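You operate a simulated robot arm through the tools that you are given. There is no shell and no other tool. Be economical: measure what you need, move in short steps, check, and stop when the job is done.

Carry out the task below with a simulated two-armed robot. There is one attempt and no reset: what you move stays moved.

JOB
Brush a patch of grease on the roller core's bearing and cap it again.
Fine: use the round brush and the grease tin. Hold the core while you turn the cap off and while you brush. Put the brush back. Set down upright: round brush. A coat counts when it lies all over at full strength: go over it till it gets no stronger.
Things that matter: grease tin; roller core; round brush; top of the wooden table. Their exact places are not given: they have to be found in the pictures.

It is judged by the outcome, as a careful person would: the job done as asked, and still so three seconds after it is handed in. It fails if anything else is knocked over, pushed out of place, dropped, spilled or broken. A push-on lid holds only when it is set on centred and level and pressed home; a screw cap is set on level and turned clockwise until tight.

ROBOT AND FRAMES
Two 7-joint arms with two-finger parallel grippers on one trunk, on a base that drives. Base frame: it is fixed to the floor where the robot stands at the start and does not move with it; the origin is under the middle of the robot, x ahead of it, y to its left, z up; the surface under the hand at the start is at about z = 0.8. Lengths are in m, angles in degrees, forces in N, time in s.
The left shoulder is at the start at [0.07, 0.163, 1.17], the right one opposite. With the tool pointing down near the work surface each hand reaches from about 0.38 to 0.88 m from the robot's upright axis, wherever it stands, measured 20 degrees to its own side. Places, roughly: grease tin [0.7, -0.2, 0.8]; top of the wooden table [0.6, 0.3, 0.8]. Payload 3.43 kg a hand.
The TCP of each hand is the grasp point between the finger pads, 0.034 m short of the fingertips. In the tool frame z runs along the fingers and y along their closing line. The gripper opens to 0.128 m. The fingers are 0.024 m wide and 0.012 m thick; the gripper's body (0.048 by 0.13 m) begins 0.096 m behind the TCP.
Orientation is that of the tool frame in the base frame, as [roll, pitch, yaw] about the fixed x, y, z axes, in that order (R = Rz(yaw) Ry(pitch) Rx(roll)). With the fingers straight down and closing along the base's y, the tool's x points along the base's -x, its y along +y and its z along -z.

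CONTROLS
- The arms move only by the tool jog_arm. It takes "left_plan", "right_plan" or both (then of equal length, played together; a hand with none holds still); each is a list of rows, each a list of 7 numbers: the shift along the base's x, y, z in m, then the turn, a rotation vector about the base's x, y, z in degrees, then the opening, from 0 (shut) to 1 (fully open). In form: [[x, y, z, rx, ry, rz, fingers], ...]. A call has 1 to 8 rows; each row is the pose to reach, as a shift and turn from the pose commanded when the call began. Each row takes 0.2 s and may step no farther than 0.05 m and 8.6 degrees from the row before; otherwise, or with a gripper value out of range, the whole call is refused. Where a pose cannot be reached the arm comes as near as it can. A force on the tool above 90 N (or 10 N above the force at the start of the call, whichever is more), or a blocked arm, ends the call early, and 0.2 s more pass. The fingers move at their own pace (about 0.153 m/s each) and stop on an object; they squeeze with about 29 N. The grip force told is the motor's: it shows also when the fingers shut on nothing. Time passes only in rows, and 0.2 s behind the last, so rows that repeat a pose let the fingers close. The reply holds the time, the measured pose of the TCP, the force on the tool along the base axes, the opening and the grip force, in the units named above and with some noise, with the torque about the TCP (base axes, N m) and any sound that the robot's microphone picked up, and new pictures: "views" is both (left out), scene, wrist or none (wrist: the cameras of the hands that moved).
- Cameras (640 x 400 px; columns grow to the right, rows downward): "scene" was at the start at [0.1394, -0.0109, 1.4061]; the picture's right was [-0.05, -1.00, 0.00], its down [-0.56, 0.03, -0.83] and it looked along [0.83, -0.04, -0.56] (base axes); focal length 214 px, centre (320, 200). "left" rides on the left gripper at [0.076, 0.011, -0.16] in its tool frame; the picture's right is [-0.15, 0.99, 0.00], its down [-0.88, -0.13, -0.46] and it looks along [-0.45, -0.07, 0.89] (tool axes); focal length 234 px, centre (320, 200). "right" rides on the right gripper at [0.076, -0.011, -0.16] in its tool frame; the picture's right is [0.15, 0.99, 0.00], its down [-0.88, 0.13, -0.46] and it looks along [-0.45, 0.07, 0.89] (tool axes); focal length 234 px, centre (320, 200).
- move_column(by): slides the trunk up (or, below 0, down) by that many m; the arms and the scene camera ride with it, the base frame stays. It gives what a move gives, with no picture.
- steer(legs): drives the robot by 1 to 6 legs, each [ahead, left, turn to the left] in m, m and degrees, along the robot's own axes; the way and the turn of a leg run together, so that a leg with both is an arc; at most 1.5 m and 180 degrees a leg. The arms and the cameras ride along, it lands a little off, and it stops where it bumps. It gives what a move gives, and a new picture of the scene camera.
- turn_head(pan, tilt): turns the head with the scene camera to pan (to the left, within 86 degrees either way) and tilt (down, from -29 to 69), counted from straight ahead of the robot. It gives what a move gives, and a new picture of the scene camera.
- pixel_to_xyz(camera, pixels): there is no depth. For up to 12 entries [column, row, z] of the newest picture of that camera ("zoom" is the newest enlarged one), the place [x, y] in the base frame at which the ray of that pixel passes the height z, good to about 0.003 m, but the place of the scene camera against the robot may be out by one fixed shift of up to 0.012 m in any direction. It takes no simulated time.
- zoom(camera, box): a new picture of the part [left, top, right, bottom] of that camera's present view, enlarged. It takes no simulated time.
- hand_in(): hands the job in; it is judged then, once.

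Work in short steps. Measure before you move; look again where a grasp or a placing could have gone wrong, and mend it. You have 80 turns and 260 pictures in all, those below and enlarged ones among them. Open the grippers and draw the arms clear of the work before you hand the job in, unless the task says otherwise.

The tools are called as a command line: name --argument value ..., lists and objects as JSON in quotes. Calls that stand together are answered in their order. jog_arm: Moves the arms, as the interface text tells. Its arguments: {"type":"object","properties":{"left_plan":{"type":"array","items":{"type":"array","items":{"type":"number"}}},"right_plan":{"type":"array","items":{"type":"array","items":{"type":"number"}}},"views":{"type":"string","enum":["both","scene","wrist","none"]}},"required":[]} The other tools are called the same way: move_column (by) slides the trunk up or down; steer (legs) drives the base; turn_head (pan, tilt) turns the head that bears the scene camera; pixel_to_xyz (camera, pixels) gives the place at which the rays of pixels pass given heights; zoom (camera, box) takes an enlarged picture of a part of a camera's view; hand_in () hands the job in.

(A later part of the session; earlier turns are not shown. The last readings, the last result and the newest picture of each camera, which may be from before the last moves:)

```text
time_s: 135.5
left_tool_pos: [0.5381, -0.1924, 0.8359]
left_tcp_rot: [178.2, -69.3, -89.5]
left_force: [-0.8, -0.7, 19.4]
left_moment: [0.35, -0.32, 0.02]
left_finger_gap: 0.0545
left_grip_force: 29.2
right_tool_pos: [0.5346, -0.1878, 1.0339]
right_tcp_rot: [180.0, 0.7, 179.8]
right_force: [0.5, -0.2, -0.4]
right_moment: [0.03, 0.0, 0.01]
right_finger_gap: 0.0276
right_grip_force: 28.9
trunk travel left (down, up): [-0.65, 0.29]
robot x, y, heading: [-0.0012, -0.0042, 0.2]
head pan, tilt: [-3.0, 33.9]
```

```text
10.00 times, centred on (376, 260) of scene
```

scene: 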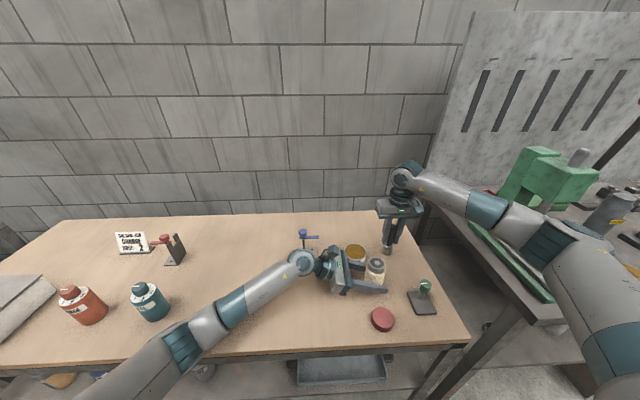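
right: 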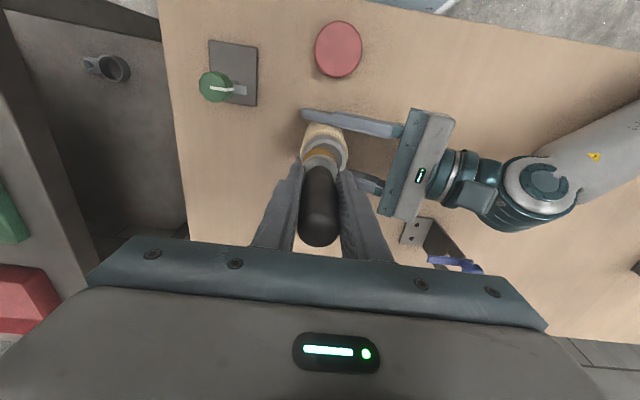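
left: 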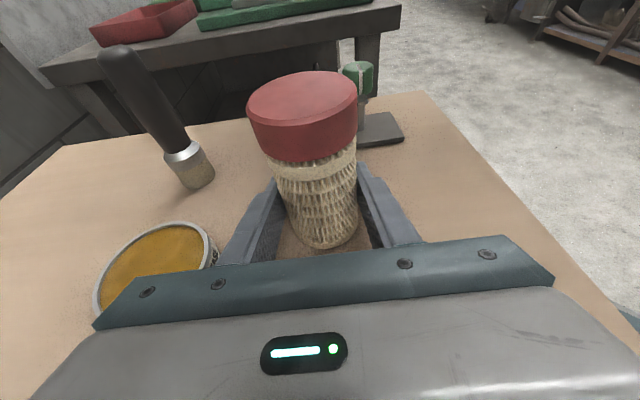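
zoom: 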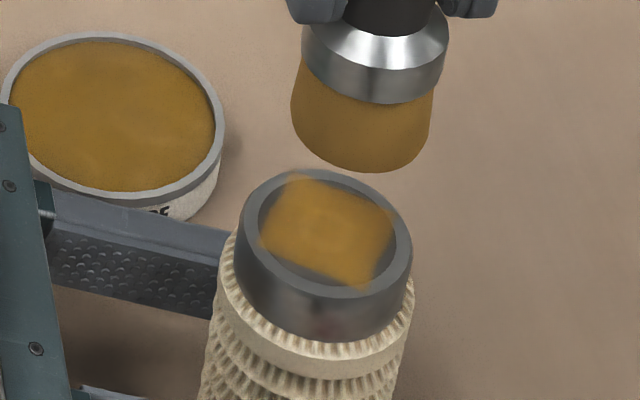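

Contact was only about 1 N; corners of the patch still fade slightly toward −y/−x. I go over it again 3 mm lower with full circular and cross strokes.

jog_arm --right_plan '[[0.001, -0.003, -0.03, 0, 0, 0, 0], [0.001, -0.003, -0.048, 0, 0, 0, 0], [0.001, -0.003, -0.053, 0, 0, 0, 0], [-0.009, -0.003, -0.053, 0, 0, 0, 0], [-0.009, -0.012, -0.053, 0, 0, 0, 0], [0.001, -0.013, -0.053, 0, 0, 0, 0], [0.009, -0.012, -0.053, 0, 0, 0, 0], [0.011, -0.003, -0.053, 0, 0, 0, 0]]' --views "none"

jog_arm --right_plan '[[0, 0.009, 0, 0, 0, 0, 0], [-0.01, 0.01, 0, 0, 0, 0, 0], [-0.02, 0.009, 0, 0, 0, 0, 0], [-0.02, 0, 0, 0, 0, 0, 0], [-0.02, -0.009, 0, 0, 0, 0, 0], [-0.01, -0.01, 0, 0, 0, 0, 0], [-0.002, -0.008, 0, 0, 0, 0, 0], [-0.01, 0, 0, 0, 0, 0, 0]]' --views "none"

jog_arm --right_plan '[[-0.01, -0.008, 0, 0, 0, 0, 0], [-0.002, -0.011, 0, 0, 0, 0, 0], [0.007, -0.008, 0, 0, 0, 0, 0], [0.009, 0.001, 0, 0, 0, 0, 0], [0.001, 0.008, 0, 0, 0, 0, 0], [-0.009, 0.005, 0, 0, 0, 0, 0], [0, 0, 0, 0, 0, 0, 0], [0, 0, 0.05, 0, 0, 0, 0]]' --views "none"

zoom --camera "left" --box '[220, 20, 420, 145]'

zoom --camera "scene" --box '[344, 240, 408, 280]'

```text
time_s: 137.3
left_tool_pos: [0.5382, -0.1919, 0.8345]
left_tcp_rot: [178.1, -69.2, -89.5]
left_force: [-0.9, -1.0, 9.9]
left_moment: [-0.17, -0.2, 0.01]
left_finger_gap: 0.0545
left_grip_force: 29.0
right_tool_pos: [0.5486, -0.1911, 0.9812]
right_tcp_rot: [-180.0, 0.6, 179.8]
right_force: [0.1, -2.7, 5.4]
right_moment: [-0.16, -0.09, -0.05]
right_finger_gap: 0.0278
right_grip_force: 29.8
trunk travel left (down, up): [-0.65, 0.29]
robot x, y, heading: [0.0059, -0.0028, 0.1]
head pan, tilt: [-3.0, 33.9]
```

```text
time_s: 139.1
left_tool_pos: [0.5377, -0.1915, 0.8352]
left_tcp_rot: [178.1, -69.4, -89.4]
left_force: [1.5, -0.5, 7.1]
left_moment: [0.05, -0.2, -0.03]
left_finger_gap: 0.0548
left_grip_force: 29.4
right_tool_pos: [0.5364, -0.1918, 0.9833]
right_tcp_rot: [180.0, 0.7, 179.8]
right_force: [0.0, 0.0, -0.8]
right_moment: [0.02, 0.01, -0.02]
right_finger_gap: 0.0273
right_grip_force: 29.2
trunk travel left (down, up): [-0.65, 0.29]
robot x, y, heading: [0.0008, 0.0002, 0.1]
head pan, tilt: [-3.0, 33.9]
```

```text
time_s: 140.9
left_tool_pos: [0.5381, -0.1922, 0.836]
left_tcp_rot: [178.2, -69.3, -89.4]
left_force: [-1.3, 2.3, 5.2]
left_moment: [0.08, -0.14, 0.08]
left_finger_gap: 0.0545
left_grip_force: 29.0
right_tool_pos: [0.5379, -0.1916, 1.0305]
right_tcp_rot: [179.9, 0.7, 179.8]
right_force: [0.5, 0.5, -1.5]
right_moment: [0.02, 0.02, -0.02]
right_finger_gap: 0.0276
right_grip_force: 29.2
trunk travel left (down, up): [-0.65, 0.29]
robot x, y, heading: [0.0022, 0.0005, 0.2]
head pan, tilt: [-3.0, 33.9]
```

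```text
3.20 times, centred on (320, 82) of left
```

zoom: 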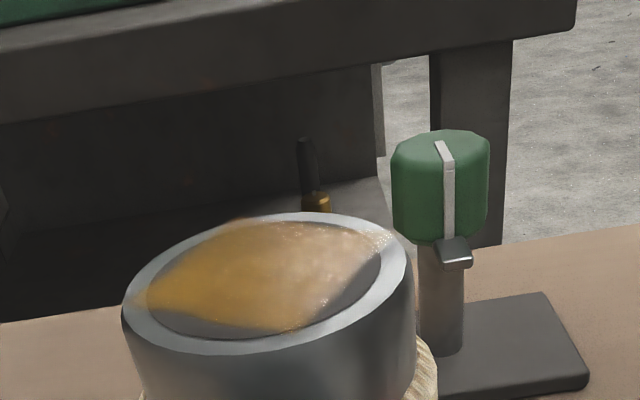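

```text
10.00 times, centred on (376, 260) of scene
```

zoom: 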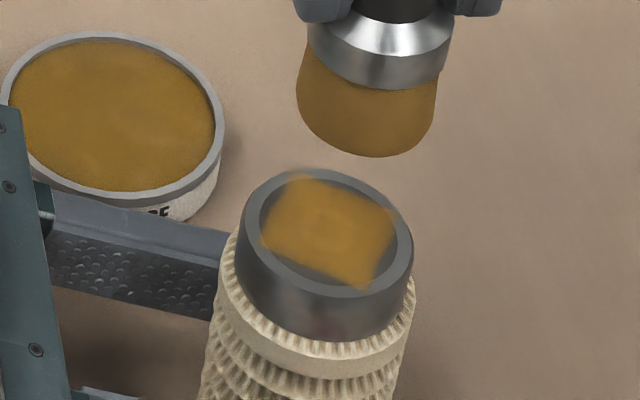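

No further change — the coat is saturated. I put the brush back at its spot (0.671,-0.278), lowering the last millimetres with force readings.

jog_arm --right_plan '[[0.03, -0.02, 0, 0, 0, 0, 0], [0.07, -0.045, 0, 0, 0, 0, 0], [0.105, -0.07, 0, 0, 0, 0, 0], [0.1305, -0.086, 0, 0, 0, 0, 0], [0.1305, -0.086, -0.045, 0, 0, 0, 0], [0.1305, -0.086, -0.09, 0, 0, 0, 0], [0.1305, -0.086, -0.125, 0, 0, 0, 0], [0.1305, -0.086, -0.14, 0, 0, 0, 0]]' --views "none"

jog_arm --right_plan '[[0, 0, -0.002, 0, 0, 0, 0], [0, 0, -0.004, 0, 0, 0, 0]]' --views "none"

zoom --camera "scene" --box '[360, 200, 424, 260]'

zoom --camera "left" --box '[60, 40, 260, 220]'

```text
time_s: 142.7
left_tool_pos: [0.5375, -0.1915, 0.8354]
left_tcp_rot: [178.1, -69.3, -89.3]
left_force: [-0.1, -0.9, 2.4]
left_moment: [0.05, -0.06, -0.02]
left_finger_gap: 0.0549
left_grip_force: 29.4
right_tool_pos: [0.6691, -0.2777, 0.8912]
right_tcp_rot: [180.0, 0.7, 179.9]
right_force: [0.7, -0.1, -1.5]
right_moment: [0.02, 0.01, 0.01]
right_finger_gap: 0.0276
right_grip_force: 29.1
trunk travel left (down, up): [-0.65, 0.29]
robot x, y, heading: [-0.0015, 0.001, -0.1]
head pan, tilt: [-3.0, 33.9]
```

```text
time_s: 143.3
left_tool_pos: [0.5384, -0.193, 0.8367]
left_tcp_rot: [178.1, -69.2, -89.4]
left_force: [0.3, -0.8, 0.5]
left_moment: [0.0, -0.04, 0.05]
left_finger_gap: 0.0547
left_grip_force: 29.1
right_tool_pos: [0.6687, -0.2758, 0.8876]
right_tcp_rot: [180.0, 0.6, 179.9]
right_force: [-0.7, -1.4, -0.7]
right_moment: [0.01, -0.02, 0.03]
right_finger_gap: 0.0279
right_grip_force: 28.6
trunk travel left (down, up): [-0.65, 0.29]
robot x, y, heading: [0.0013, -0.0003, -0.0]
head pan, tilt: [-3.0, 33.9]
```

```text
6.67 times, centred on (392, 230) of scene
```

zoom: 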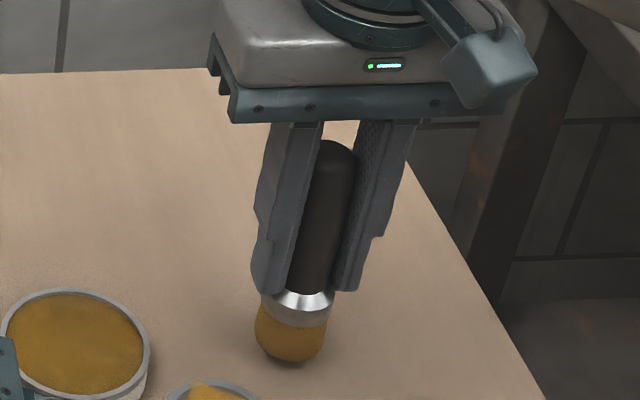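

```text
2.22 times, centred on (160, 130) of left
```

zoom: 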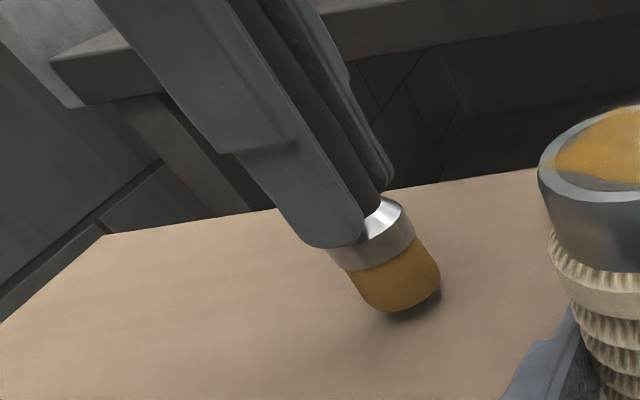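

A small gap remains under the bristles (the handle slid up in the grip). I lower on in 3–4 mm steps, reading the force.

jog_arm --right_plan '[[0, 0, -0.002, 0, 0, 0, 0], [0, 0, -0.004, 0, 0, 0, 0]]' --views "none"

jog_arm --right_plan '[[0, 0, -0.0015, 0, 0, 0, 0], [0, 0, -0.003, 0, 0, 0, 0]]' --views "none"

jog_arm --right_plan '[[0, 0, -0.001, 0, 0, 0, 0], [0, 0, -0.002, 0, 0, 0, 0]]' --views "none"

zoom --camera "left" --box '[60, 40, 260, 220]'

```text
time_s: 143.9
left_tool_pos: [0.5381, -0.1928, 0.8352]
left_tcp_rot: [178.1, -69.2, -89.3]
left_force: [-0.6, 1.2, 0.6]
left_moment: [0.04, -0.07, 0.02]
left_finger_gap: 0.0547
left_grip_force: 28.9
right_tool_pos: [0.6686, -0.2771, 0.8852]
right_tcp_rot: [180.0, 0.6, 179.8]
right_force: [-0.2, 0.1, -1.2]
right_moment: [0.01, 0.02, -0.01]
right_finger_gap: 0.0276
right_grip_force: 29.0
trunk travel left (down, up): [-0.65, 0.29]
robot x, y, heading: [-0.001, 0.0003, 0.1]
head pan, tilt: [-3.0, 33.9]
```

```text
time_s: 144.5
left_tool_pos: [0.5387, -0.1922, 0.8353]
left_tcp_rot: [178.1, -69.3, -89.5]
left_force: [1.2, 0.2, 0.5]
left_moment: [0.01, -0.05, 0.0]
left_finger_gap: 0.0547
left_grip_force: 28.9
right_tool_pos: [0.668, -0.277, 0.8817]
right_tcp_rot: [179.9, 0.6, 179.9]
right_force: [-0.2, -0.3, -1.2]
right_moment: [0.02, 0.0, -0.04]
right_finger_gap: 0.0279
right_grip_force: 29.6
trunk travel left (down, up): [-0.65, 0.29]
robot x, y, heading: [0.0006, 0.0025, -0.1]
head pan, tilt: [-3.0, 33.9]
```

```text
time_s: 145.1
left_tool_pos: [0.5383, -0.1918, 0.8352]
left_tcp_rot: [178.0, -69.4, -89.4]
left_force: [1.0, 0.1, -1.0]
left_moment: [0.0, -0.07, -0.04]
left_finger_gap: 0.0546
left_grip_force: 29.0
right_tool_pos: [0.6687, -0.278, 0.8797]
right_tcp_rot: [-180.0, 0.7, 180.0]
right_force: [-0.4, 0.9, -0.5]
right_moment: [0.0, 0.0, 0.02]
right_finger_gap: 0.0278
right_grip_force: 29.3
trunk travel left (down, up): [-0.65, 0.29]
robot x, y, heading: [-0.0003, 0.0007, 0.0]
head pan, tilt: [-3.0, 33.9]
```

```text
2.22 times, centred on (160, 130) of left
```

zoom: 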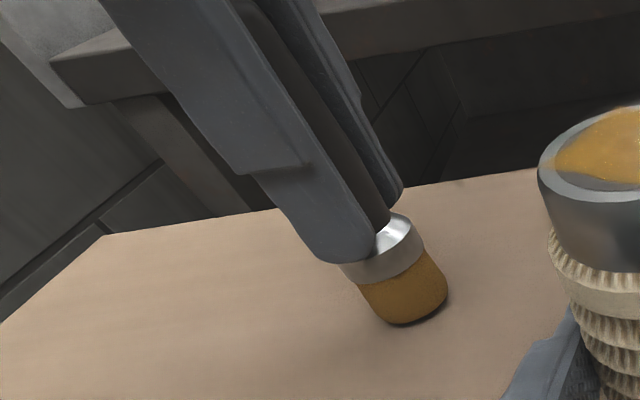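

Nearly touching now. Two more small steps, then open, rise straight up and look.

jog_arm --right_plan '[[0, 0, -0.001, 0, 0, 0, 0], [0, 0, -0.002, 0, 0, 0, 0]]' --views "none"

jog_arm --right_plan '[[0, 0, -0.0005, 0, 0, 0, 0], [0, 0, -0.0005, 0, 0, 0, 0.4], [0, 0, -0.0005, 0, 0, 0, 0.6], [0, 0, 0.0, 0, 0, 0, 0.6], [0, 0, 0.04, 0, 0, 0, 0.6], [0, 0, 0.09, 0, 0, 0, 0.6], [0, 0, 0.13, 0, 0, 0, 0.6], [-0.03, 0.01, 0.16, 0, 0, 0, 0.7]]' --views "both"

zoom --camera "left" --box '[60, 40, 260, 220]'

```text
time_s: 145.7
left_tool_pos: [0.5375, -0.1922, 0.8349]
left_tcp_rot: [178.1, -69.3, -89.4]
left_force: [0.5, -0.4, -0.3]
left_moment: [-0.01, -0.02, 0.02]
left_finger_gap: 0.0547
left_grip_force: 29.2
right_tool_pos: [0.6675, -0.2773, 0.8787]
right_tcp_rot: [-179.9, 0.7, 179.9]
right_force: [-0.3, 0.1, -0.5]
right_moment: [0.01, 0.03, 0.02]
right_finger_gap: 0.0279
right_grip_force: 29.0
trunk travel left (down, up): [-0.65, 0.29]
robot x, y, heading: [-0.0003, -0.0015, 0.1]
head pan, tilt: [-3.0, 33.9]
```

```text
time_s: 147.5
left_tool_pos: [0.5376, -0.1925, 0.8352]
left_tcp_rot: [178.0, -69.3, -89.6]
left_force: [-0.1, -0.2, -1.5]
left_moment: [0.01, 0.01, 0.02]
left_finger_gap: 0.0548
left_grip_force: 28.9
right_tool_pos: [0.6371, -0.2689, 1.0386]
right_tcp_rot: [-179.9, 0.8, 180.0]
right_force: [0.6, 0.3, 0.1]
right_moment: [-0.02, -0.02, 0.01]
right_finger_gap: 0.0895
right_grip_force: 0.0
trunk travel left (down, up): [-0.65, 0.29]
robot x, y, heading: [-0.0002, -0.0008, -0.3]
head pan, tilt: [-3.0, 33.9]
```

scene: 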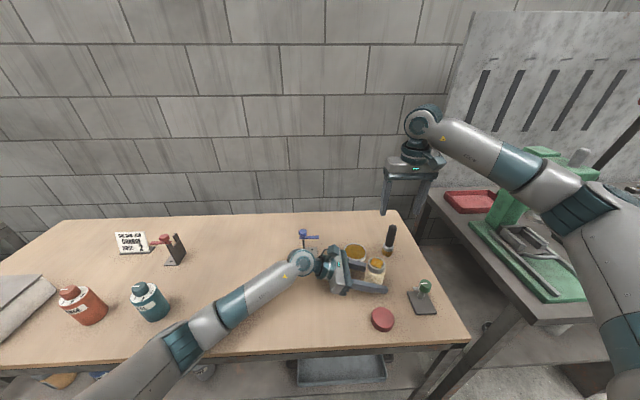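
right: 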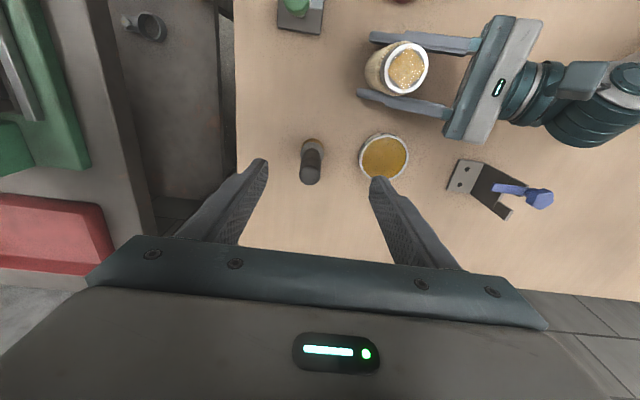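

```text
2.22 times, centred on (160, 130) of left
```

zoom: 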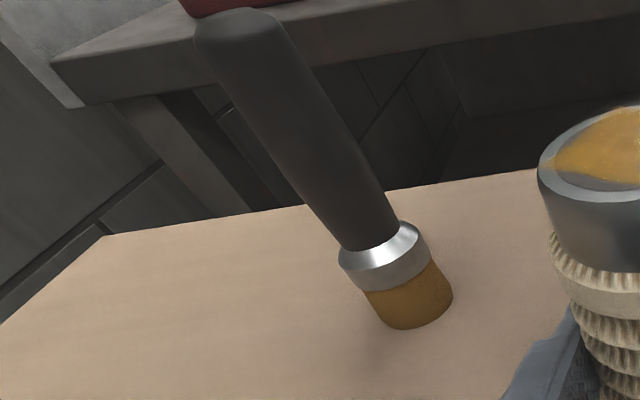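

The brush stands upright at its spot. Now I move over the cap at (0.43,-0.192), descending to 0.94 to check centring in the wrist view.

jog_arm --right_plan '[[-0.04, 0.015, 0, 0, 0, 0, 0.7], [-0.085, 0.03, 0, 0, 0, 0, 0.7], [-0.13, 0.046, 0, 0, 0, 0, 0.7], [-0.17, 0.062, 0, 0, 0, 0, 0.7], [-0.2075, 0.076, 0, 0, 0, 0, 0.7], [-0.2075, 0.076, -0.05, 0, 0, 0, 0.7], [-0.2075, 0.076, -0.0975, 0, 0, 0, 0.7]]' --views "wrist"

zoom --camera "right" --box '[260, 110, 380, 200]'

zoom --camera "left" --box '[200, 40, 440, 240]'

pixel_to_xyz --camera "right" --pixels '[[320, 150, 0.83], [320, 155, 0.83], [320, 160, 0.83], [320, 145, 0.83], [315, 150, 0.83], [325, 150, 0.83]]'

```text
time_s: 149.1
left_tool_pos: [0.5385, -0.1922, 0.8344]
left_tcp_rot: [178.0, -69.3, -89.5]
left_force: [-0.4, 0.3, -0.7]
left_moment: [0.0, 0.02, -0.01]
left_finger_gap: 0.0547
left_grip_force: 28.4
right_tool_pos: [0.4304, -0.188, 0.938]
right_tcp_rot: [180.0, 0.7, 179.9]
right_force: [0.0, 0.1, -0.2]
right_moment: [-0.03, 0.01, -0.01]
right_finger_gap: 0.0896
right_grip_force: 0.0
trunk travel left (down, up): [-0.65, 0.29]
robot x, y, heading: [0.0005, -0.0019, 0.3]
head pan, tilt: [-3.0, 33.9]
```

right: 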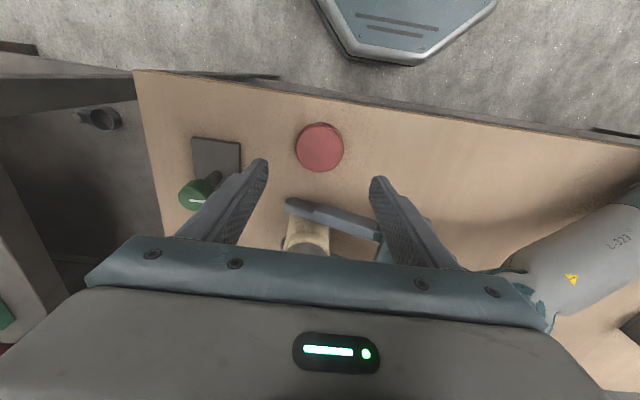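

```text
4.44 times, centred on (320, 155) of right
```

zoom: 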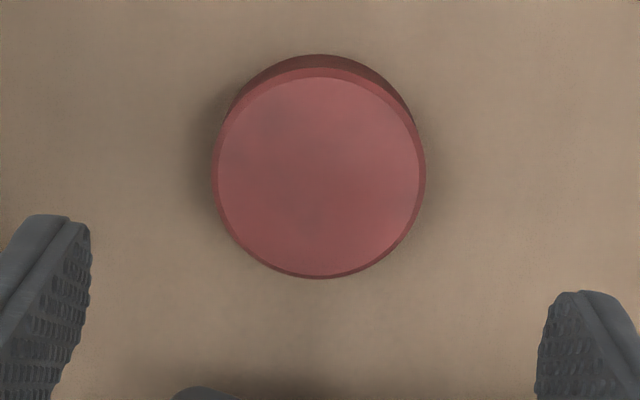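

```text
2.00 times, centred on (320, 140) of left
```

zoom: 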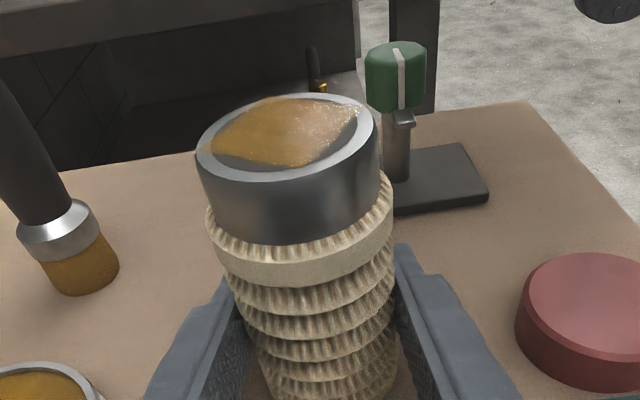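

```text
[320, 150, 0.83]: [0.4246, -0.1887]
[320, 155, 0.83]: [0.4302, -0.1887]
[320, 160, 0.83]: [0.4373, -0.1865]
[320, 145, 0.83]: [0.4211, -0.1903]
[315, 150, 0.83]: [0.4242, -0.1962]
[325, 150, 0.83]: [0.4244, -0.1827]
```

Cap centre is (0.4235,-0.189), so I shift −6 mm in x, grip it with TCP z≈0.84, lift, and carry it over the core while rotating +48°.

jog_arm --right_plan '[[-0.006, -0.001, -0.04, 0, 0, 0, 0.7], [-0.006, -0.001, -0.08, 0, 0, 0, 0.7], [-0.006, -0.001, -0.098, 0, 0, 0, 0.7], [-0.006, -0.001, -0.098, 0, 0, 0, 0.3], [-0.006, -0.001, -0.098, 0, 0, 0, 0], [-0.006, -0.001, -0.098, 0, 0, 0, 0], [-0.006, -0.001, -0.098, 0, 0, 0, 0]]' --views "none"

jog_arm --right_plan '[[0, 0, 0.045, 0, 0, 0, 0], [0, 0, 0.09, 0, 0, 0, 0], [0.01, 0, 0.12, 0, 0, 8, 0], [0.035, -0.001, 0.12, 0, 0, 16, 0], [0.06, -0.002, 0.12, 0, 0, 24, 0], [0.085, -0.002, 0.12, 0, 0, 32, 0], [0.105, -0.003, 0.12, 0, 0, 40, 0], [0.114, -0.003, 0.12, 0, 0, 48, 0]]' --views "wrist"

zoom --camera "left" --box '[200, 0, 440, 200]'

zoom --camera "scene" --box '[336, 220, 416, 290]'

```text
time_s: 150.7
left_tool_pos: [0.5379, -0.1916, 0.835]
left_tcp_rot: [178.1, -69.2, -89.4]
left_force: [-0.5, -0.8, -0.7]
left_moment: [0.03, -0.02, 0.0]
left_finger_gap: 0.0544
left_grip_force: 28.6
right_tool_pos: [0.4235, -0.1925, 0.8416]
right_tcp_rot: [-179.9, 0.6, 179.9]
right_force: [0.1, -0.2, 0.4]
right_moment: [0.01, 0.03, 0.01]
right_finger_gap: 0.0568
right_grip_force: 29.5
trunk travel left (down, up): [-0.65, 0.29]
robot x, y, heading: [-0.0013, 0.0028, 0.2]
head pan, tilt: [-3.0, 33.9]
```

```text
time_s: 152.5
left_tool_pos: [0.5379, -0.1919, 0.8369]
left_tcp_rot: [178.1, -69.3, -89.4]
left_force: [-0.1, -0.3, -0.7]
left_moment: [0.02, -0.05, -0.02]
left_finger_gap: 0.0545
left_grip_force: 29.4
right_tool_pos: [0.5388, -0.1965, 0.9627]
right_tcp_rot: [-180.0, 0.7, -132.0]
right_force: [0.5, 0.3, -0.2]
right_moment: [-0.01, 0.01, 0.02]
right_finger_gap: 0.0573
right_grip_force: 29.4
trunk travel left (down, up): [-0.65, 0.29]
robot x, y, heading: [-0.0009, 0.0013, -0.0]
head pan, tilt: [-3.0, 33.9]
```

right: 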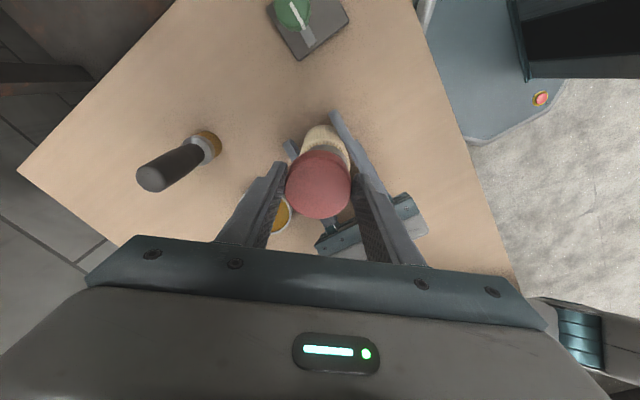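

```text
2.00 times, centred on (320, 100) of left
```

zoom: 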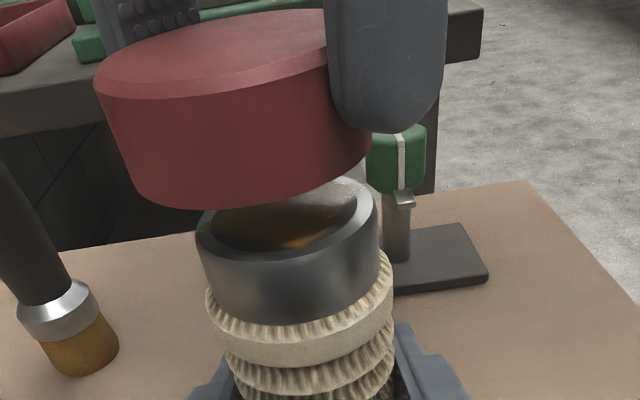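

```text
5.71 times, centred on (376, 255) of scene
```

zoom: 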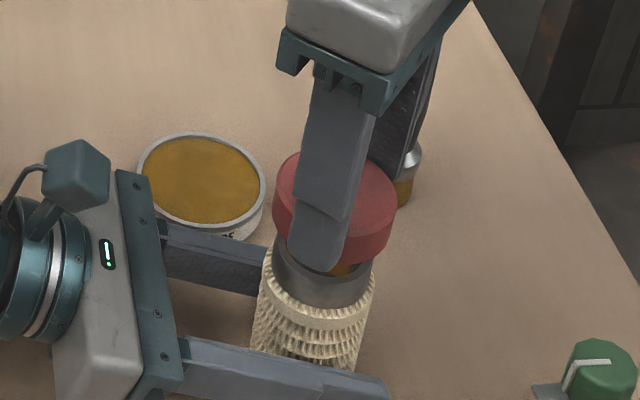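

From the left view the cap hangs ~6 mm toward +x of the core's axis (consistent with where the brush had touched), and ~2 mm toward −y. I shift (−5,+2) mm and lower until it just slips over the journal, reading forces.

jog_arm --right_plan '[[-0.005, 0.002, 0, 0, 0, 0, 0], [-0.005, 0.002, -0.015, 0, 0, 0, 0], [-0.005, 0.002, -0.025, 0, 0, 0, 0]]' --views "none"

zoom --camera "left" --box '[200, 0, 440, 200]'

jog_arm --right_plan '[[0, 0, -0.004, 0, 0, 0, 0], [0, 0, -0.008, 0, 0, 0, 0], [0, 0, -0.012, 0, 0, 0, 0]]' --views "none"

zoom --camera "left" --box '[200, 0, 440, 200]'

zoom --camera "scene" --box '[336, 220, 416, 290]'

```text
time_s: 153.3
left_tool_pos: [0.5384, -0.193, 0.8357]
left_tcp_rot: [178.0, -69.3, -89.4]
left_force: [-0.6, -0.4, -1.1]
left_moment: [0.02, -0.01, 0.0]
left_finger_gap: 0.0548
left_grip_force: 28.9
right_tool_pos: [0.5335, -0.1922, 0.9357]
right_tcp_rot: [-179.9, 0.7, -132.1]
right_force: [-0.4, 0.2, 0.2]
right_moment: [0.03, 0.01, -0.01]
right_finger_gap: 0.057
right_grip_force: 29.2
trunk travel left (down, up): [-0.65, 0.29]
robot x, y, heading: [0.0046, 0.0013, -0.2]
head pan, tilt: [-3.0, 33.9]
```

```text
2.00 times, centred on (320, 100) of left
```

zoom: 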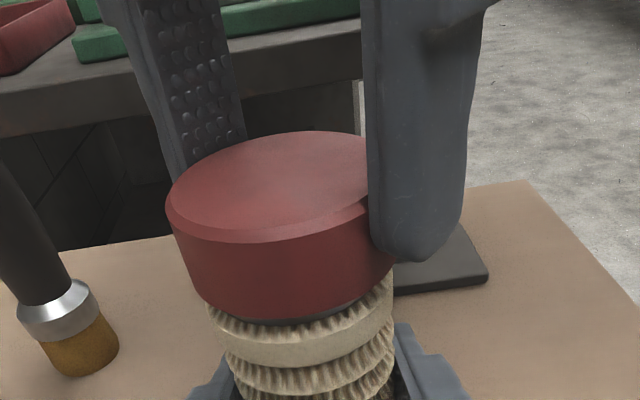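

```text
time_s: 154.1
left_tool_pos: [0.5394, -0.1928, 0.8357]
left_tcp_rot: [178.2, -69.2, -89.4]
left_force: [3.0, 2.5, -7.6]
left_moment: [-0.35, -0.48, -0.02]
left_finger_gap: 0.0547
left_grip_force: 29.7
right_tool_pos: [0.5344, -0.193, 0.9248]
right_tcp_rot: [-179.8, 1.0, -132.1]
right_force: [-1.8, -3.6, 28.8]
right_moment: [0.36, 0.05, -0.11]
right_finger_gap: 0.0575
right_grip_force: 28.9
trunk travel left (down, up): [-0.65, 0.29]
robot x, y, heading: [0.0001, 0.001, -0.1]
head pan, tilt: [-3.0, 33.9]
```

```text
2.00 times, centred on (320, 100) of left
```

zoom: 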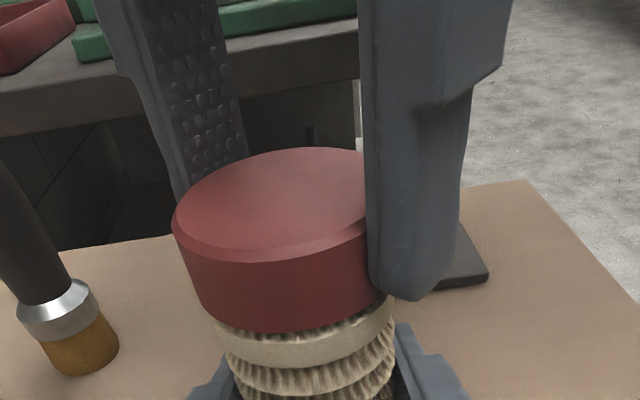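

```text
5.71 times, centred on (376, 255) of scene
```

zoom: 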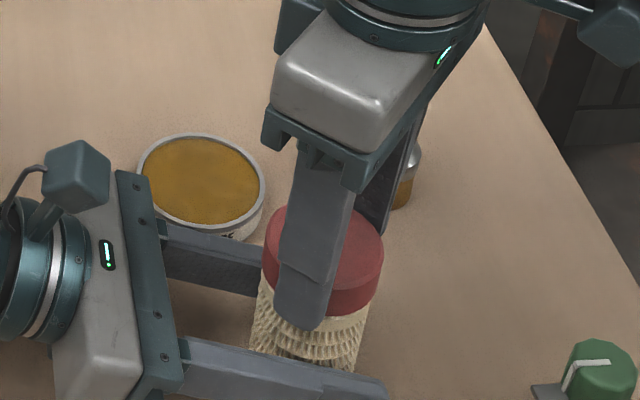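

The cap slid on over the journal, level and centred, contacting the thread (29 N). I now screw it clockwise 124°, easing the press a little.

jog_arm --right_plan '[[0, 0, 0.001, 0, 0, -8.5, 0], [0, 0, 0.001, 0, 0, -17, 0], [0, 0, 0.001, 0, 0, -25.5, 0], [0, 0, 0.001, 0, 0, -34, 0], [0, 0, 0.0005, 0, 0, -42.5, 0], [0, 0, 0.0005, 0, 0, -51, 0], [0, 0, 0, 0, 0, -59.5, 0], [0, 0, 0, 0, 0, -68, 0]]' --views "none"

jog_arm --right_plan '[[0, 0, 0, 0, 0, -8.5, 0], [0, 0, 0, 0, 0, -17, 0], [0, 0, 0, 0, 0, -25.5, 0], [0, 0, 0, 0, 0, -34, 0], [0, 0, -0.0005, 0, 0, -42.5, 0], [0, 0, -0.0005, 0, 0, -51, 0], [0, 0, -0.001, 0, 0, -56, 0]]' --views "none"

zoom --camera "left" --box '[200, 30, 440, 180]'

```text
time_s: 155.9
left_tool_pos: [0.5383, -0.1914, 0.8378]
left_tcp_rot: [178.2, -69.4, -89.7]
left_force: [4.0, -18.5, 3.4]
left_moment: [0.4, -0.14, 0.04]
left_finger_gap: 0.0549
left_grip_force: 28.6
right_tool_pos: [0.5333, -0.1927, 0.9239]
right_tcp_rot: [179.8, 0.7, 159.7]
right_force: [-2.3, 21.7, 4.6]
right_moment: [1.4, 0.26, 0.13]
right_finger_gap: 0.0565
right_grip_force: 29.4
trunk travel left (down, up): [-0.65, 0.29]
robot x, y, heading: [0.0008, 0.0004, 0.2]
head pan, tilt: [-3.0, 33.9]
```

```text
time_s: 157.5
left_tool_pos: [0.5371, -0.1928, 0.8355]
left_tcp_rot: [178.1, -69.3, -89.6]
left_force: [-16.1, -10.3, 12.4]
left_moment: [0.16, -0.76, 0.0]
left_finger_gap: 0.0551
left_grip_force: 28.9
right_tool_pos: [0.5341, -0.1935, 0.9241]
right_tcp_rot: [179.7, 0.7, 103.7]
right_force: [20.4, 14.0, 2.6]
right_moment: [0.74, -1.08, 0.06]
right_finger_gap: 0.0566
right_grip_force: 29.0
trunk travel left (down, up): [-0.65, 0.29]
robot x, y, heading: [-0.0016, 0.0002, -0.1]
head pan, tilt: [-3.0, 33.9]
```

```text
2.67 times, centred on (320, 105) of left
```

zoom: 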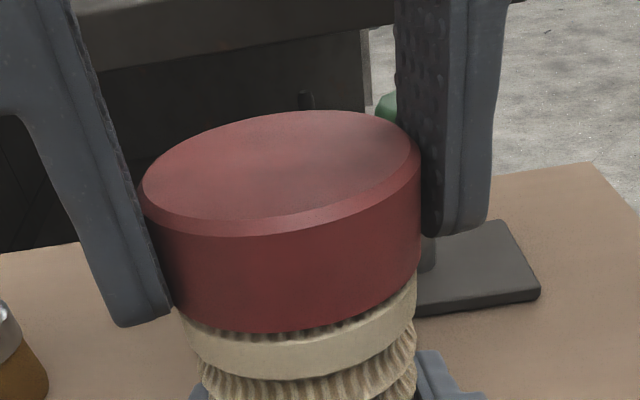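

It turned clockwise smoothly with almost no torque, and the serration gap has shrunk. I release, wind back, regrip (shifted +2,+1 mm to cut side load), and screw another 124°.

jog_arm --right_plan '[[0, 0, 0, 0, 0, 0, 0.6], [0, 0, 0, 0, 0, 0, 0.75], [0, 0, 0.03, 0, 0, 2, 0.9], [0.001, 0.001, 0.045, 0, 0, 10, 1], [0.002, 0.001, 0.045, 0, 0, 18.5, 1], [0.002, 0.001, 0.045, 0, 0, 27, 1], [0.002, 0.001, 0.045, 0, 0, 35.5, 1], [0.002, 0.001, 0.045, 0, 0, 44, 1]]' --views "none"

jog_arm --right_plan '[[0, 0, 0, 0, 0, 8.5, 1], [0, 0, 0, 0, 0, 17, 1], [0, 0, 0, 0, 0, 25.5, 1], [0, 0, 0, 0, 0, 34, 1], [0, 0, 0, 0, 0, 42.5, 1], [0, 0, 0, 0, 0, 51, 1], [0, 0, 0, 0, 0, 59.5, 1], [0, 0, 0, 0, 0, 68, 1]]' --views "none"

jog_arm --right_plan '[[0, 0, -0.02, 0, 0, 8, 1], [0, 0, -0.05, 0, 0, 14, 1], [0, 0, -0.05, 0, 0, 14, 0.5], [0, 0, -0.05, 0, 0, 14, 0], [0, 0, -0.05, 0, 0, 14, 0], [0, 0, -0.05, 0, 0, 14, 0]]' --views "none"

jog_arm --right_plan '[[0, 0, 0, 0, 0, -8.5, 0], [0, 0, 0, 0, 0, -17, 0], [0, 0, 0, 0, 0, -25.5, 0], [0, 0, 0, 0, 0, -34, 0], [0, 0, -0.0005, 0, 0, -42.5, 0], [0, 0, -0.0005, 0, 0, -51, 0], [0, 0, -0.001, 0, 0, -59.5, 0], [0, 0, -0.001, 0, 0, -68, 0]]' --views "none"

jog_arm --right_plan '[[0, 0, 0, 0, 0, -8.5, 0], [0, 0, 0, 0, 0, -17, 0], [0, 0, 0, 0, 0, -25.5, 0], [0, 0, 0, 0, 0, -34, 0], [0, 0, -0.0005, 0, 0, -42.5, 0], [0, 0, -0.0005, 0, 0, -51, 0], [0, 0, -0.001, 0, 0, -58, 0]]' --views "none"

zoom --camera "left" --box '[200, 30, 440, 180]'

```text
time_s: 159.3
left_tool_pos: [0.5378, -0.1916, 0.8363]
left_tcp_rot: [178.1, -69.2, -89.5]
left_force: [5.2, -0.1, 12.6]
left_moment: [-0.32, -0.21, 0.07]
left_finger_gap: 0.0545
left_grip_force: 28.7
right_tool_pos: [0.5353, -0.1932, 0.9683]
right_tcp_rot: [179.9, 0.6, 147.9]
right_force: [0.3, 0.0, 0.9]
right_moment: [-0.02, -0.01, -0.03]
right_finger_gap: 0.1278
right_grip_force: 0.0
trunk travel left (down, up): [-0.65, 0.29]
robot x, y, heading: [0.0016, -0.003, 0.2]
head pan, tilt: [-3.0, 33.9]
```

```text
time_s: 161.1
left_tool_pos: [0.5382, -0.1926, 0.8363]
left_tcp_rot: [178.2, -69.3, -89.4]
left_force: [0.5, 0.4, 7.0]
left_moment: [-0.22, -0.02, 0.0]
left_finger_gap: 0.0546
left_grip_force: 28.8
right_tool_pos: [0.5365, -0.1924, 0.9684]
right_tcp_rot: [-179.9, 0.7, -144.0]
right_force: [0.9, -0.3, 0.9]
right_moment: [-0.01, 0.0, 0.0]
right_finger_gap: 0.1282
right_grip_force: 0.1
trunk travel left (down, up): [-0.65, 0.29]
robot x, y, heading: [-0.001, 0.0014, 0.0]
head pan, tilt: [-3.0, 33.9]
```

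```text
time_s: 162.5
left_tool_pos: [0.5376, -0.1915, 0.8357]
left_tcp_rot: [177.9, -69.2, -89.4]
left_force: [-20.2, 12.6, 5.4]
left_moment: [-0.72, -0.89, -0.13]
left_finger_gap: 0.055
left_grip_force: 28.9
right_tool_pos: [0.5385, -0.1942, 0.9168]
right_tcp_rot: [-179.8, 0.6, -130.2]
right_force: [20.1, -13.2, -2.1]
right_moment: [-0.48, -0.6, 0.1]
right_finger_gap: 0.0579
right_grip_force: 29.0
trunk travel left (down, up): [-0.65, 0.29]
robot x, y, heading: [0.0001, 0.0005, 0.1]
head pan, tilt: [-3.0, 33.9]
```

```text
time_s: 164.3
left_tool_pos: [0.538, -0.1922, 0.8353]
left_tcp_rot: [178.1, -69.3, -89.5]
left_force: [-3.1, 1.0, -2.7]
left_moment: [-0.22, -0.68, -0.59]
left_finger_gap: 0.0553
left_grip_force: 28.6
right_tool_pos: [0.5354, -0.1917, 0.919]
right_tcp_rot: [180.0, 0.8, 161.8]
right_force: [2.3, -1.3, 0.0]
right_moment: [0.18, 0.44, 0.61]
right_finger_gap: 0.0574
right_grip_force: 28.4
trunk travel left (down, up): [-0.65, 0.29]
robot x, y, heading: [0.0016, -0.003, -0.1]
head pan, tilt: [-3.0, 33.9]
```

```text
time_s: 165.9
left_tool_pos: [0.538, -0.1927, 0.8354]
left_tcp_rot: [178.2, -69.3, -89.4]
left_force: [-2.9, -4.3, -3.6]
left_moment: [0.4, -0.42, -0.75]
left_finger_gap: 0.0549
left_grip_force: 29.2
right_tool_pos: [0.5352, -0.1917, 0.9159]
right_tcp_rot: [179.8, 0.5, 103.8]
right_force: [3.8, 5.1, 4.7]
right_moment: [-0.04, 0.16, 0.79]
right_finger_gap: 0.0573
right_grip_force: 28.9
trunk travel left (down, up): [-0.65, 0.29]
robot x, y, heading: [-0.0006, -0.0029, 0.4]
head pan, tilt: [-3.0, 33.9]
```

```text
2.67 times, centred on (320, 105) of left
```

zoom: 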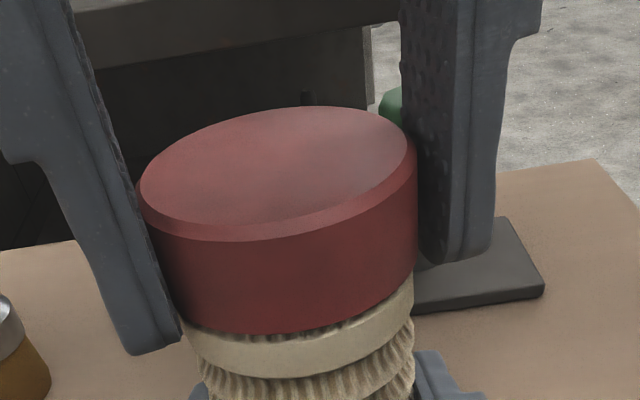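

Torque has climbed to ~0.8 N·m — the cap is tightening. I take one more clockwise bite to confirm it is home.

jog_arm --right_plan '[[0, 0, 0, 0, 0, 0, 0.6], [0, 0, 0, 0, 0, 0, 0.75], [0, 0, 0.03, 0, 0, 2, 0.9], [0, 0, 0.045, 0, 0, 10, 1], [0, 0, 0.045, 0, 0, 18.5, 1], [0, 0, 0.045, 0, 0, 27, 1], [0, 0, 0.045, 0, 0, 35.5, 1], [0, 0, 0.045, 0, 0, 44, 1]]' --views "none"

jog_arm --right_plan '[[0, 0, 0, 0, 0, 8.5, 1], [0, 0, 0, 0, 0, 17, 1], [0, 0, 0, 0, 0, 25.5, 1], [0, 0, 0, 0, 0, 34, 1], [0, 0, 0, 0, 0, 42.5, 1], [0, 0, 0, 0, 0, 51, 1], [0, 0, -0.02, 0, 0, 59.5, 1], [0, 0, -0.045, 0, 0, 64, 1]]' --views "none"

jog_arm --right_plan '[[0, 0, 0, 0, 0, 0, 0.5], [0, 0, 0, 0, 0, 0, 0], [0, 0, 0, 0, 0, 0, 0], [0, 0, 0, 0, 0, 0, 0], [0, 0, 0, 0, 0, -8.5, 0], [0, 0, 0, 0, 0, -17, 0], [0, 0, 0, 0, 0, -25.5, 0]]' --views "none"

jog_arm --right_plan '[[0, 0, 0, 0, 0, -8.5, 0], [0, 0, 0, 0, 0, -17, 0], [0, 0, 0, 0, 0, -25.5, 0], [0, 0, 0, 0, 0, -34, 0], [0, 0, 0, 0, 0, -42.5, 0], [0, 0, 0, 0, 0, -51, 0], [0, 0, 0, 0, 0, -59.5, 0], [0, 0, 0, 0, 0, -68, 0]]' --views "none"

zoom --camera "left" --box '[240, 130, 368, 190]'

```text
time_s: 167.7
left_tool_pos: [0.5381, -0.191, 0.836]
left_tcp_rot: [178.1, -69.3, -89.4]
left_force: [-0.5, -0.6, -1.7]
left_moment: [-0.01, -0.02, -0.04]
left_finger_gap: 0.0545
left_grip_force: 28.9
right_tool_pos: [0.5342, -0.1931, 0.9616]
right_tcp_rot: [180.0, 0.5, 148.0]
right_force: [-0.1, -0.1, 0.0]
right_moment: [-0.01, -0.01, 0.0]
right_finger_gap: 0.1281
right_grip_force: 0.1
trunk travel left (down, up): [-0.65, 0.29]
robot x, y, heading: [-0.0027, 0.0017, 0.1]
head pan, tilt: [-3.0, 33.9]
```

```text
time_s: 169.5
left_tool_pos: [0.5385, -0.1921, 0.8361]
left_tcp_rot: [178.1, -69.3, -89.3]
left_force: [-0.7, -0.3, -1.4]
left_moment: [0.02, 0.0, 0.01]
left_finger_gap: 0.0545
left_grip_force: 28.7
right_tool_pos: [0.5357, -0.1942, 0.9155]
right_tcp_rot: [-179.9, 0.7, -148.0]
right_force: [0.0, -0.4, 0.3]
right_moment: [0.03, 0.0, 0.0]
right_finger_gap: 0.1279
right_grip_force: 0.1
trunk travel left (down, up): [-0.65, 0.29]
robot x, y, heading: [0.002, -0.0003, -0.1]
head pan, tilt: [-3.0, 33.9]
```

```text
time_s: 171.1
left_tool_pos: [0.5385, -0.1918, 0.8359]
left_tcp_rot: [178.1, -69.3, -89.5]
left_force: [-17.4, 12.0, 1.4]
left_moment: [-0.46, -0.84, -0.46]
left_finger_gap: 0.055
left_grip_force: 29.1
right_tool_pos: [0.5366, -0.1929, 0.9171]
right_tcp_rot: [-179.9, 0.7, -173.8]
right_force: [17.7, -12.5, -1.7]
right_moment: [-0.52, -0.55, 0.36]
right_finger_gap: 0.0573
right_grip_force: 28.9
trunk travel left (down, up): [-0.65, 0.29]
robot x, y, heading: [0.0017, 0.0016, 0.2]
head pan, tilt: [-3.0, 33.9]
```

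```text
time_s: 172.9
left_tool_pos: [0.5368, -0.1926, 0.8355]
left_tcp_rot: [178.1, -69.2, -89.5]
left_force: [-2.2, 0.8, 0.8]
left_moment: [0.05, -0.19, -0.73]
left_finger_gap: 0.0547
left_grip_force: 29.3
right_tool_pos: [0.5361, -0.193, 0.9165]
right_tcp_rot: [179.9, 0.6, 118.2]
right_force: [1.5, -0.5, -2.7]
right_moment: [-0.08, 0.04, 0.78]
right_finger_gap: 0.0572
right_grip_force: 29.0
trunk travel left (down, up): [-0.65, 0.29]
robot x, y, heading: [0.0006, -0.0006, -0.1]
head pan, tilt: [-3.0, 33.9]
```

```text
5.00 times, centred on (304, 160) of left
```

zoom: 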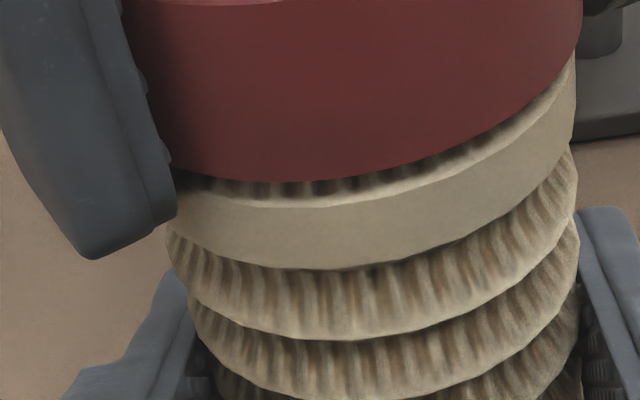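

Torque holds at 0.78 N·m and the gap is down to its original size, so the cap is tight. I release with the right and rise, then open the left and draw it back.

jog_arm --right_plan '[[0, 0, 0, 0, 0, 0, 0.6], [0, 0, 0, 0, 0, 0, 0.75], [0, 0, 0.04, 0, 0, 4, 0.8], [0, 0, 0.085, 0, 0, 10, 0.8], [0, 0, 0.13, 0, 0, 18, 0.8], [-0.02, -0.03, 0.17, 0, 0, 26, 0.8], [-0.05, -0.06, 0.2, 0, 0, 34, 0.8], [-0.08, -0.08, 0.22, 0, 0, 42, 0.8]]' --views "none"

jog_arm --left_plan '[[0, 0, 0, 0, 0, 0, 0.5], [0, 0, 0, 0, 0, 0, 0.58], [0, 0, 0, 0, 0, 0, 0.6], [0, 0.03, 0.011, 0, 0, 0, 0.6], [0, 0.065, 0.024, 0, 0, 0, 0.6], [0, 0.1, 0.036, 0, 0, 0, 0.6], [0, 0.135, 0.05, 0, 0, 0, 0.6], [0, 0.14, 0.095, 0, 0, 0, 0.6]]' --views "both"

zoom --camera "left" --box '[160, 40, 480, 240]'

```text
refused: row 6 steps farther than a row can; nothing moved
```

```text
time_s: 174.7
left_tool_pos: [0.5363, -0.0511, 0.929]
left_tcp_rot: [177.5, -69.3, -89.0]
left_force: [0.4, 0.4, 0.0]
left_moment: [-0.01, -0.03, 0.05]
left_finger_gap: 0.0766
left_grip_force: 0.0
right_tool_pos: [0.5366, -0.193, 0.9146]
right_tcp_rot: [180.0, 0.5, 118.4]
right_force: [0.5, 1.2, 1.9]
right_moment: [0.01, -0.05, 0.02]
right_finger_gap: 0.0573
right_grip_force: 29.1
trunk travel left (down, up): [-0.65, 0.29]
robot x, y, heading: [-0.0009, -0.0012, 0.1]
head pan, tilt: [-3.0, 33.9]
```

scene: 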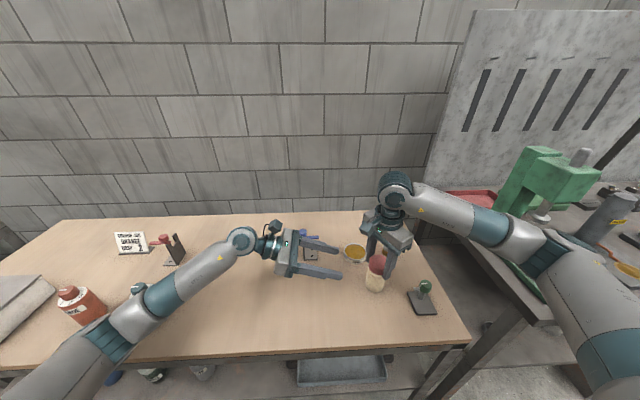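
left: 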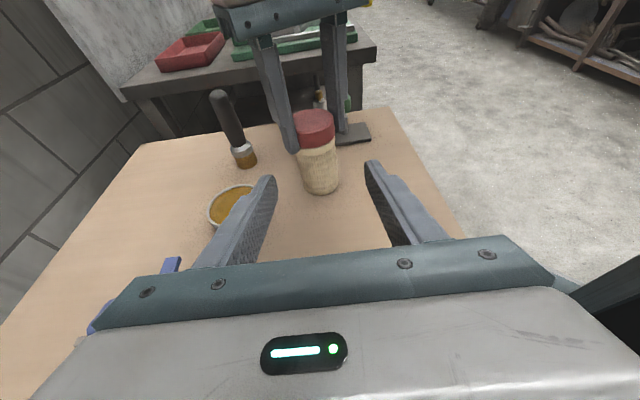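

```text
2.00 times, centred on (320, 140) of left
5 turns are left
```

zoom: 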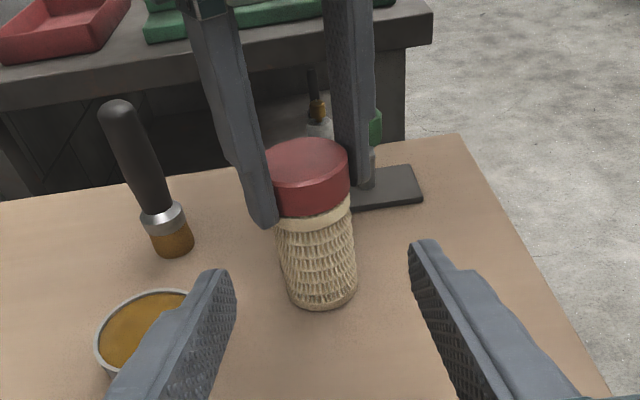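

The right-hand release call was refused (step too long), so it still holds the cap, and the core rests on the table (slight upward force). I open it and rise in legal steps.

jog_arm --right_plan '[[0, 0, -0.001, 0, 0, 0, 0.4], [0, 0, -0.001, 0, 0, 0, 0.6], [0, 0, -0.001, 0, 0, 0, 0.75], [0, 0, 0.03, 0, 0, 0, 0.8], [0, 0, 0.07, 0, 0, 0, 0.8], [0, 0, 0.11, 0, 0, 4, 0.8], [0, 0, 0.15, 0, 0, 12, 0.8], [-0.02, -0.02, 0.18, 0, 0, 20, 0.8]]' --left_plan '[[0, 0, 0.0, 0, 0, 0, 0.6], [0, 0, 0, 0, 0, 0, 0.6], [0, 0, 0, 0, 0, 0, 0.6], [0, 0, 0.03, 0, 0, 0, 0.6], [-0.01, 0.01, 0.06, 0, 0, 0, 0.6], [-0.02, 0.02, 0.09, 0, 0, 0, 0.6], [-0.03, 0.03, 0.12, 0, 0, 0, 0.6], [-0.03, 0.03, 0.15, 0, 0, 0, 0.6]]' --views "both"

zoom --camera "scene" --box '[280, 210, 460, 330]'

zoom --camera "left" --box '[160, 100, 420, 260]'

```text
time_s: 176.5
left_tool_pos: [0.5057, -0.0237, 1.0778]
left_tcp_rot: [177.8, -69.2, -89.0]
left_force: [0.3, 0.2, 0.3]
left_moment: [0.0, 0.0, 0.04]
left_finger_gap: 0.077
left_grip_force: 0.0
right_tool_pos: [0.5175, -0.2129, 1.0987]
right_tcp_rot: [179.9, 0.5, 138.6]
right_force: [0.2, -0.4, 0.5]
right_moment: [0.06, -0.05, 0.02]
right_finger_gap: 0.1023
right_grip_force: 0.1
trunk travel left (down, up): [-0.65, 0.29]
robot x, y, heading: [0.0049, -0.0036, -0.0]
head pan, tilt: [-3.0, 33.9]
```

scene: 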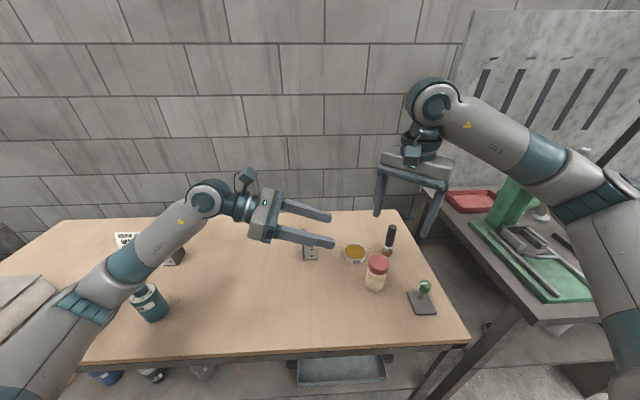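
right: 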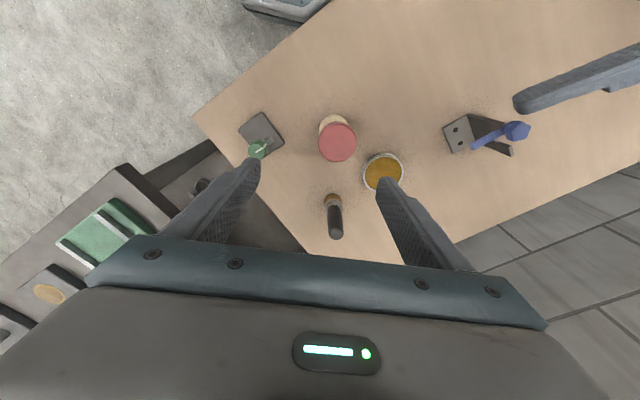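
left: 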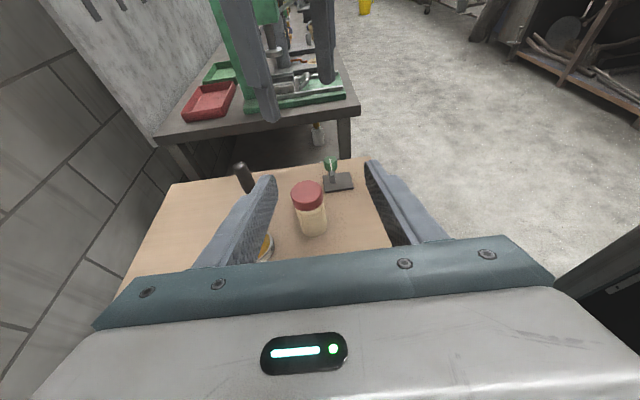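

```text
3.33 times, centred on (370, 270) of scene
```

zoom: 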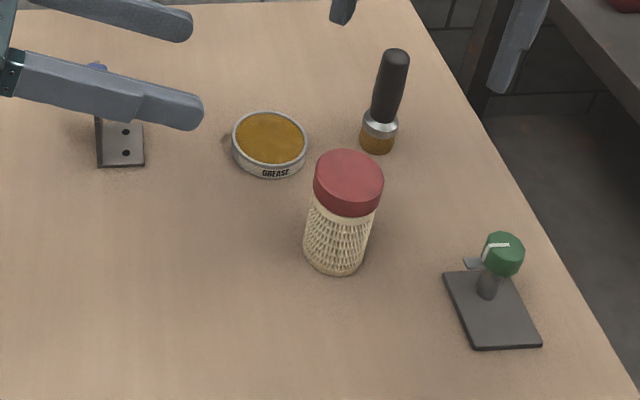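

```text
2.46 times, centred on (290, 180) of left
4 turns are left
```

zoom: 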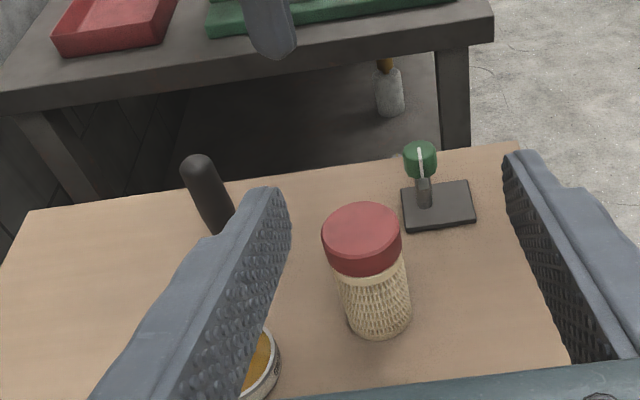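

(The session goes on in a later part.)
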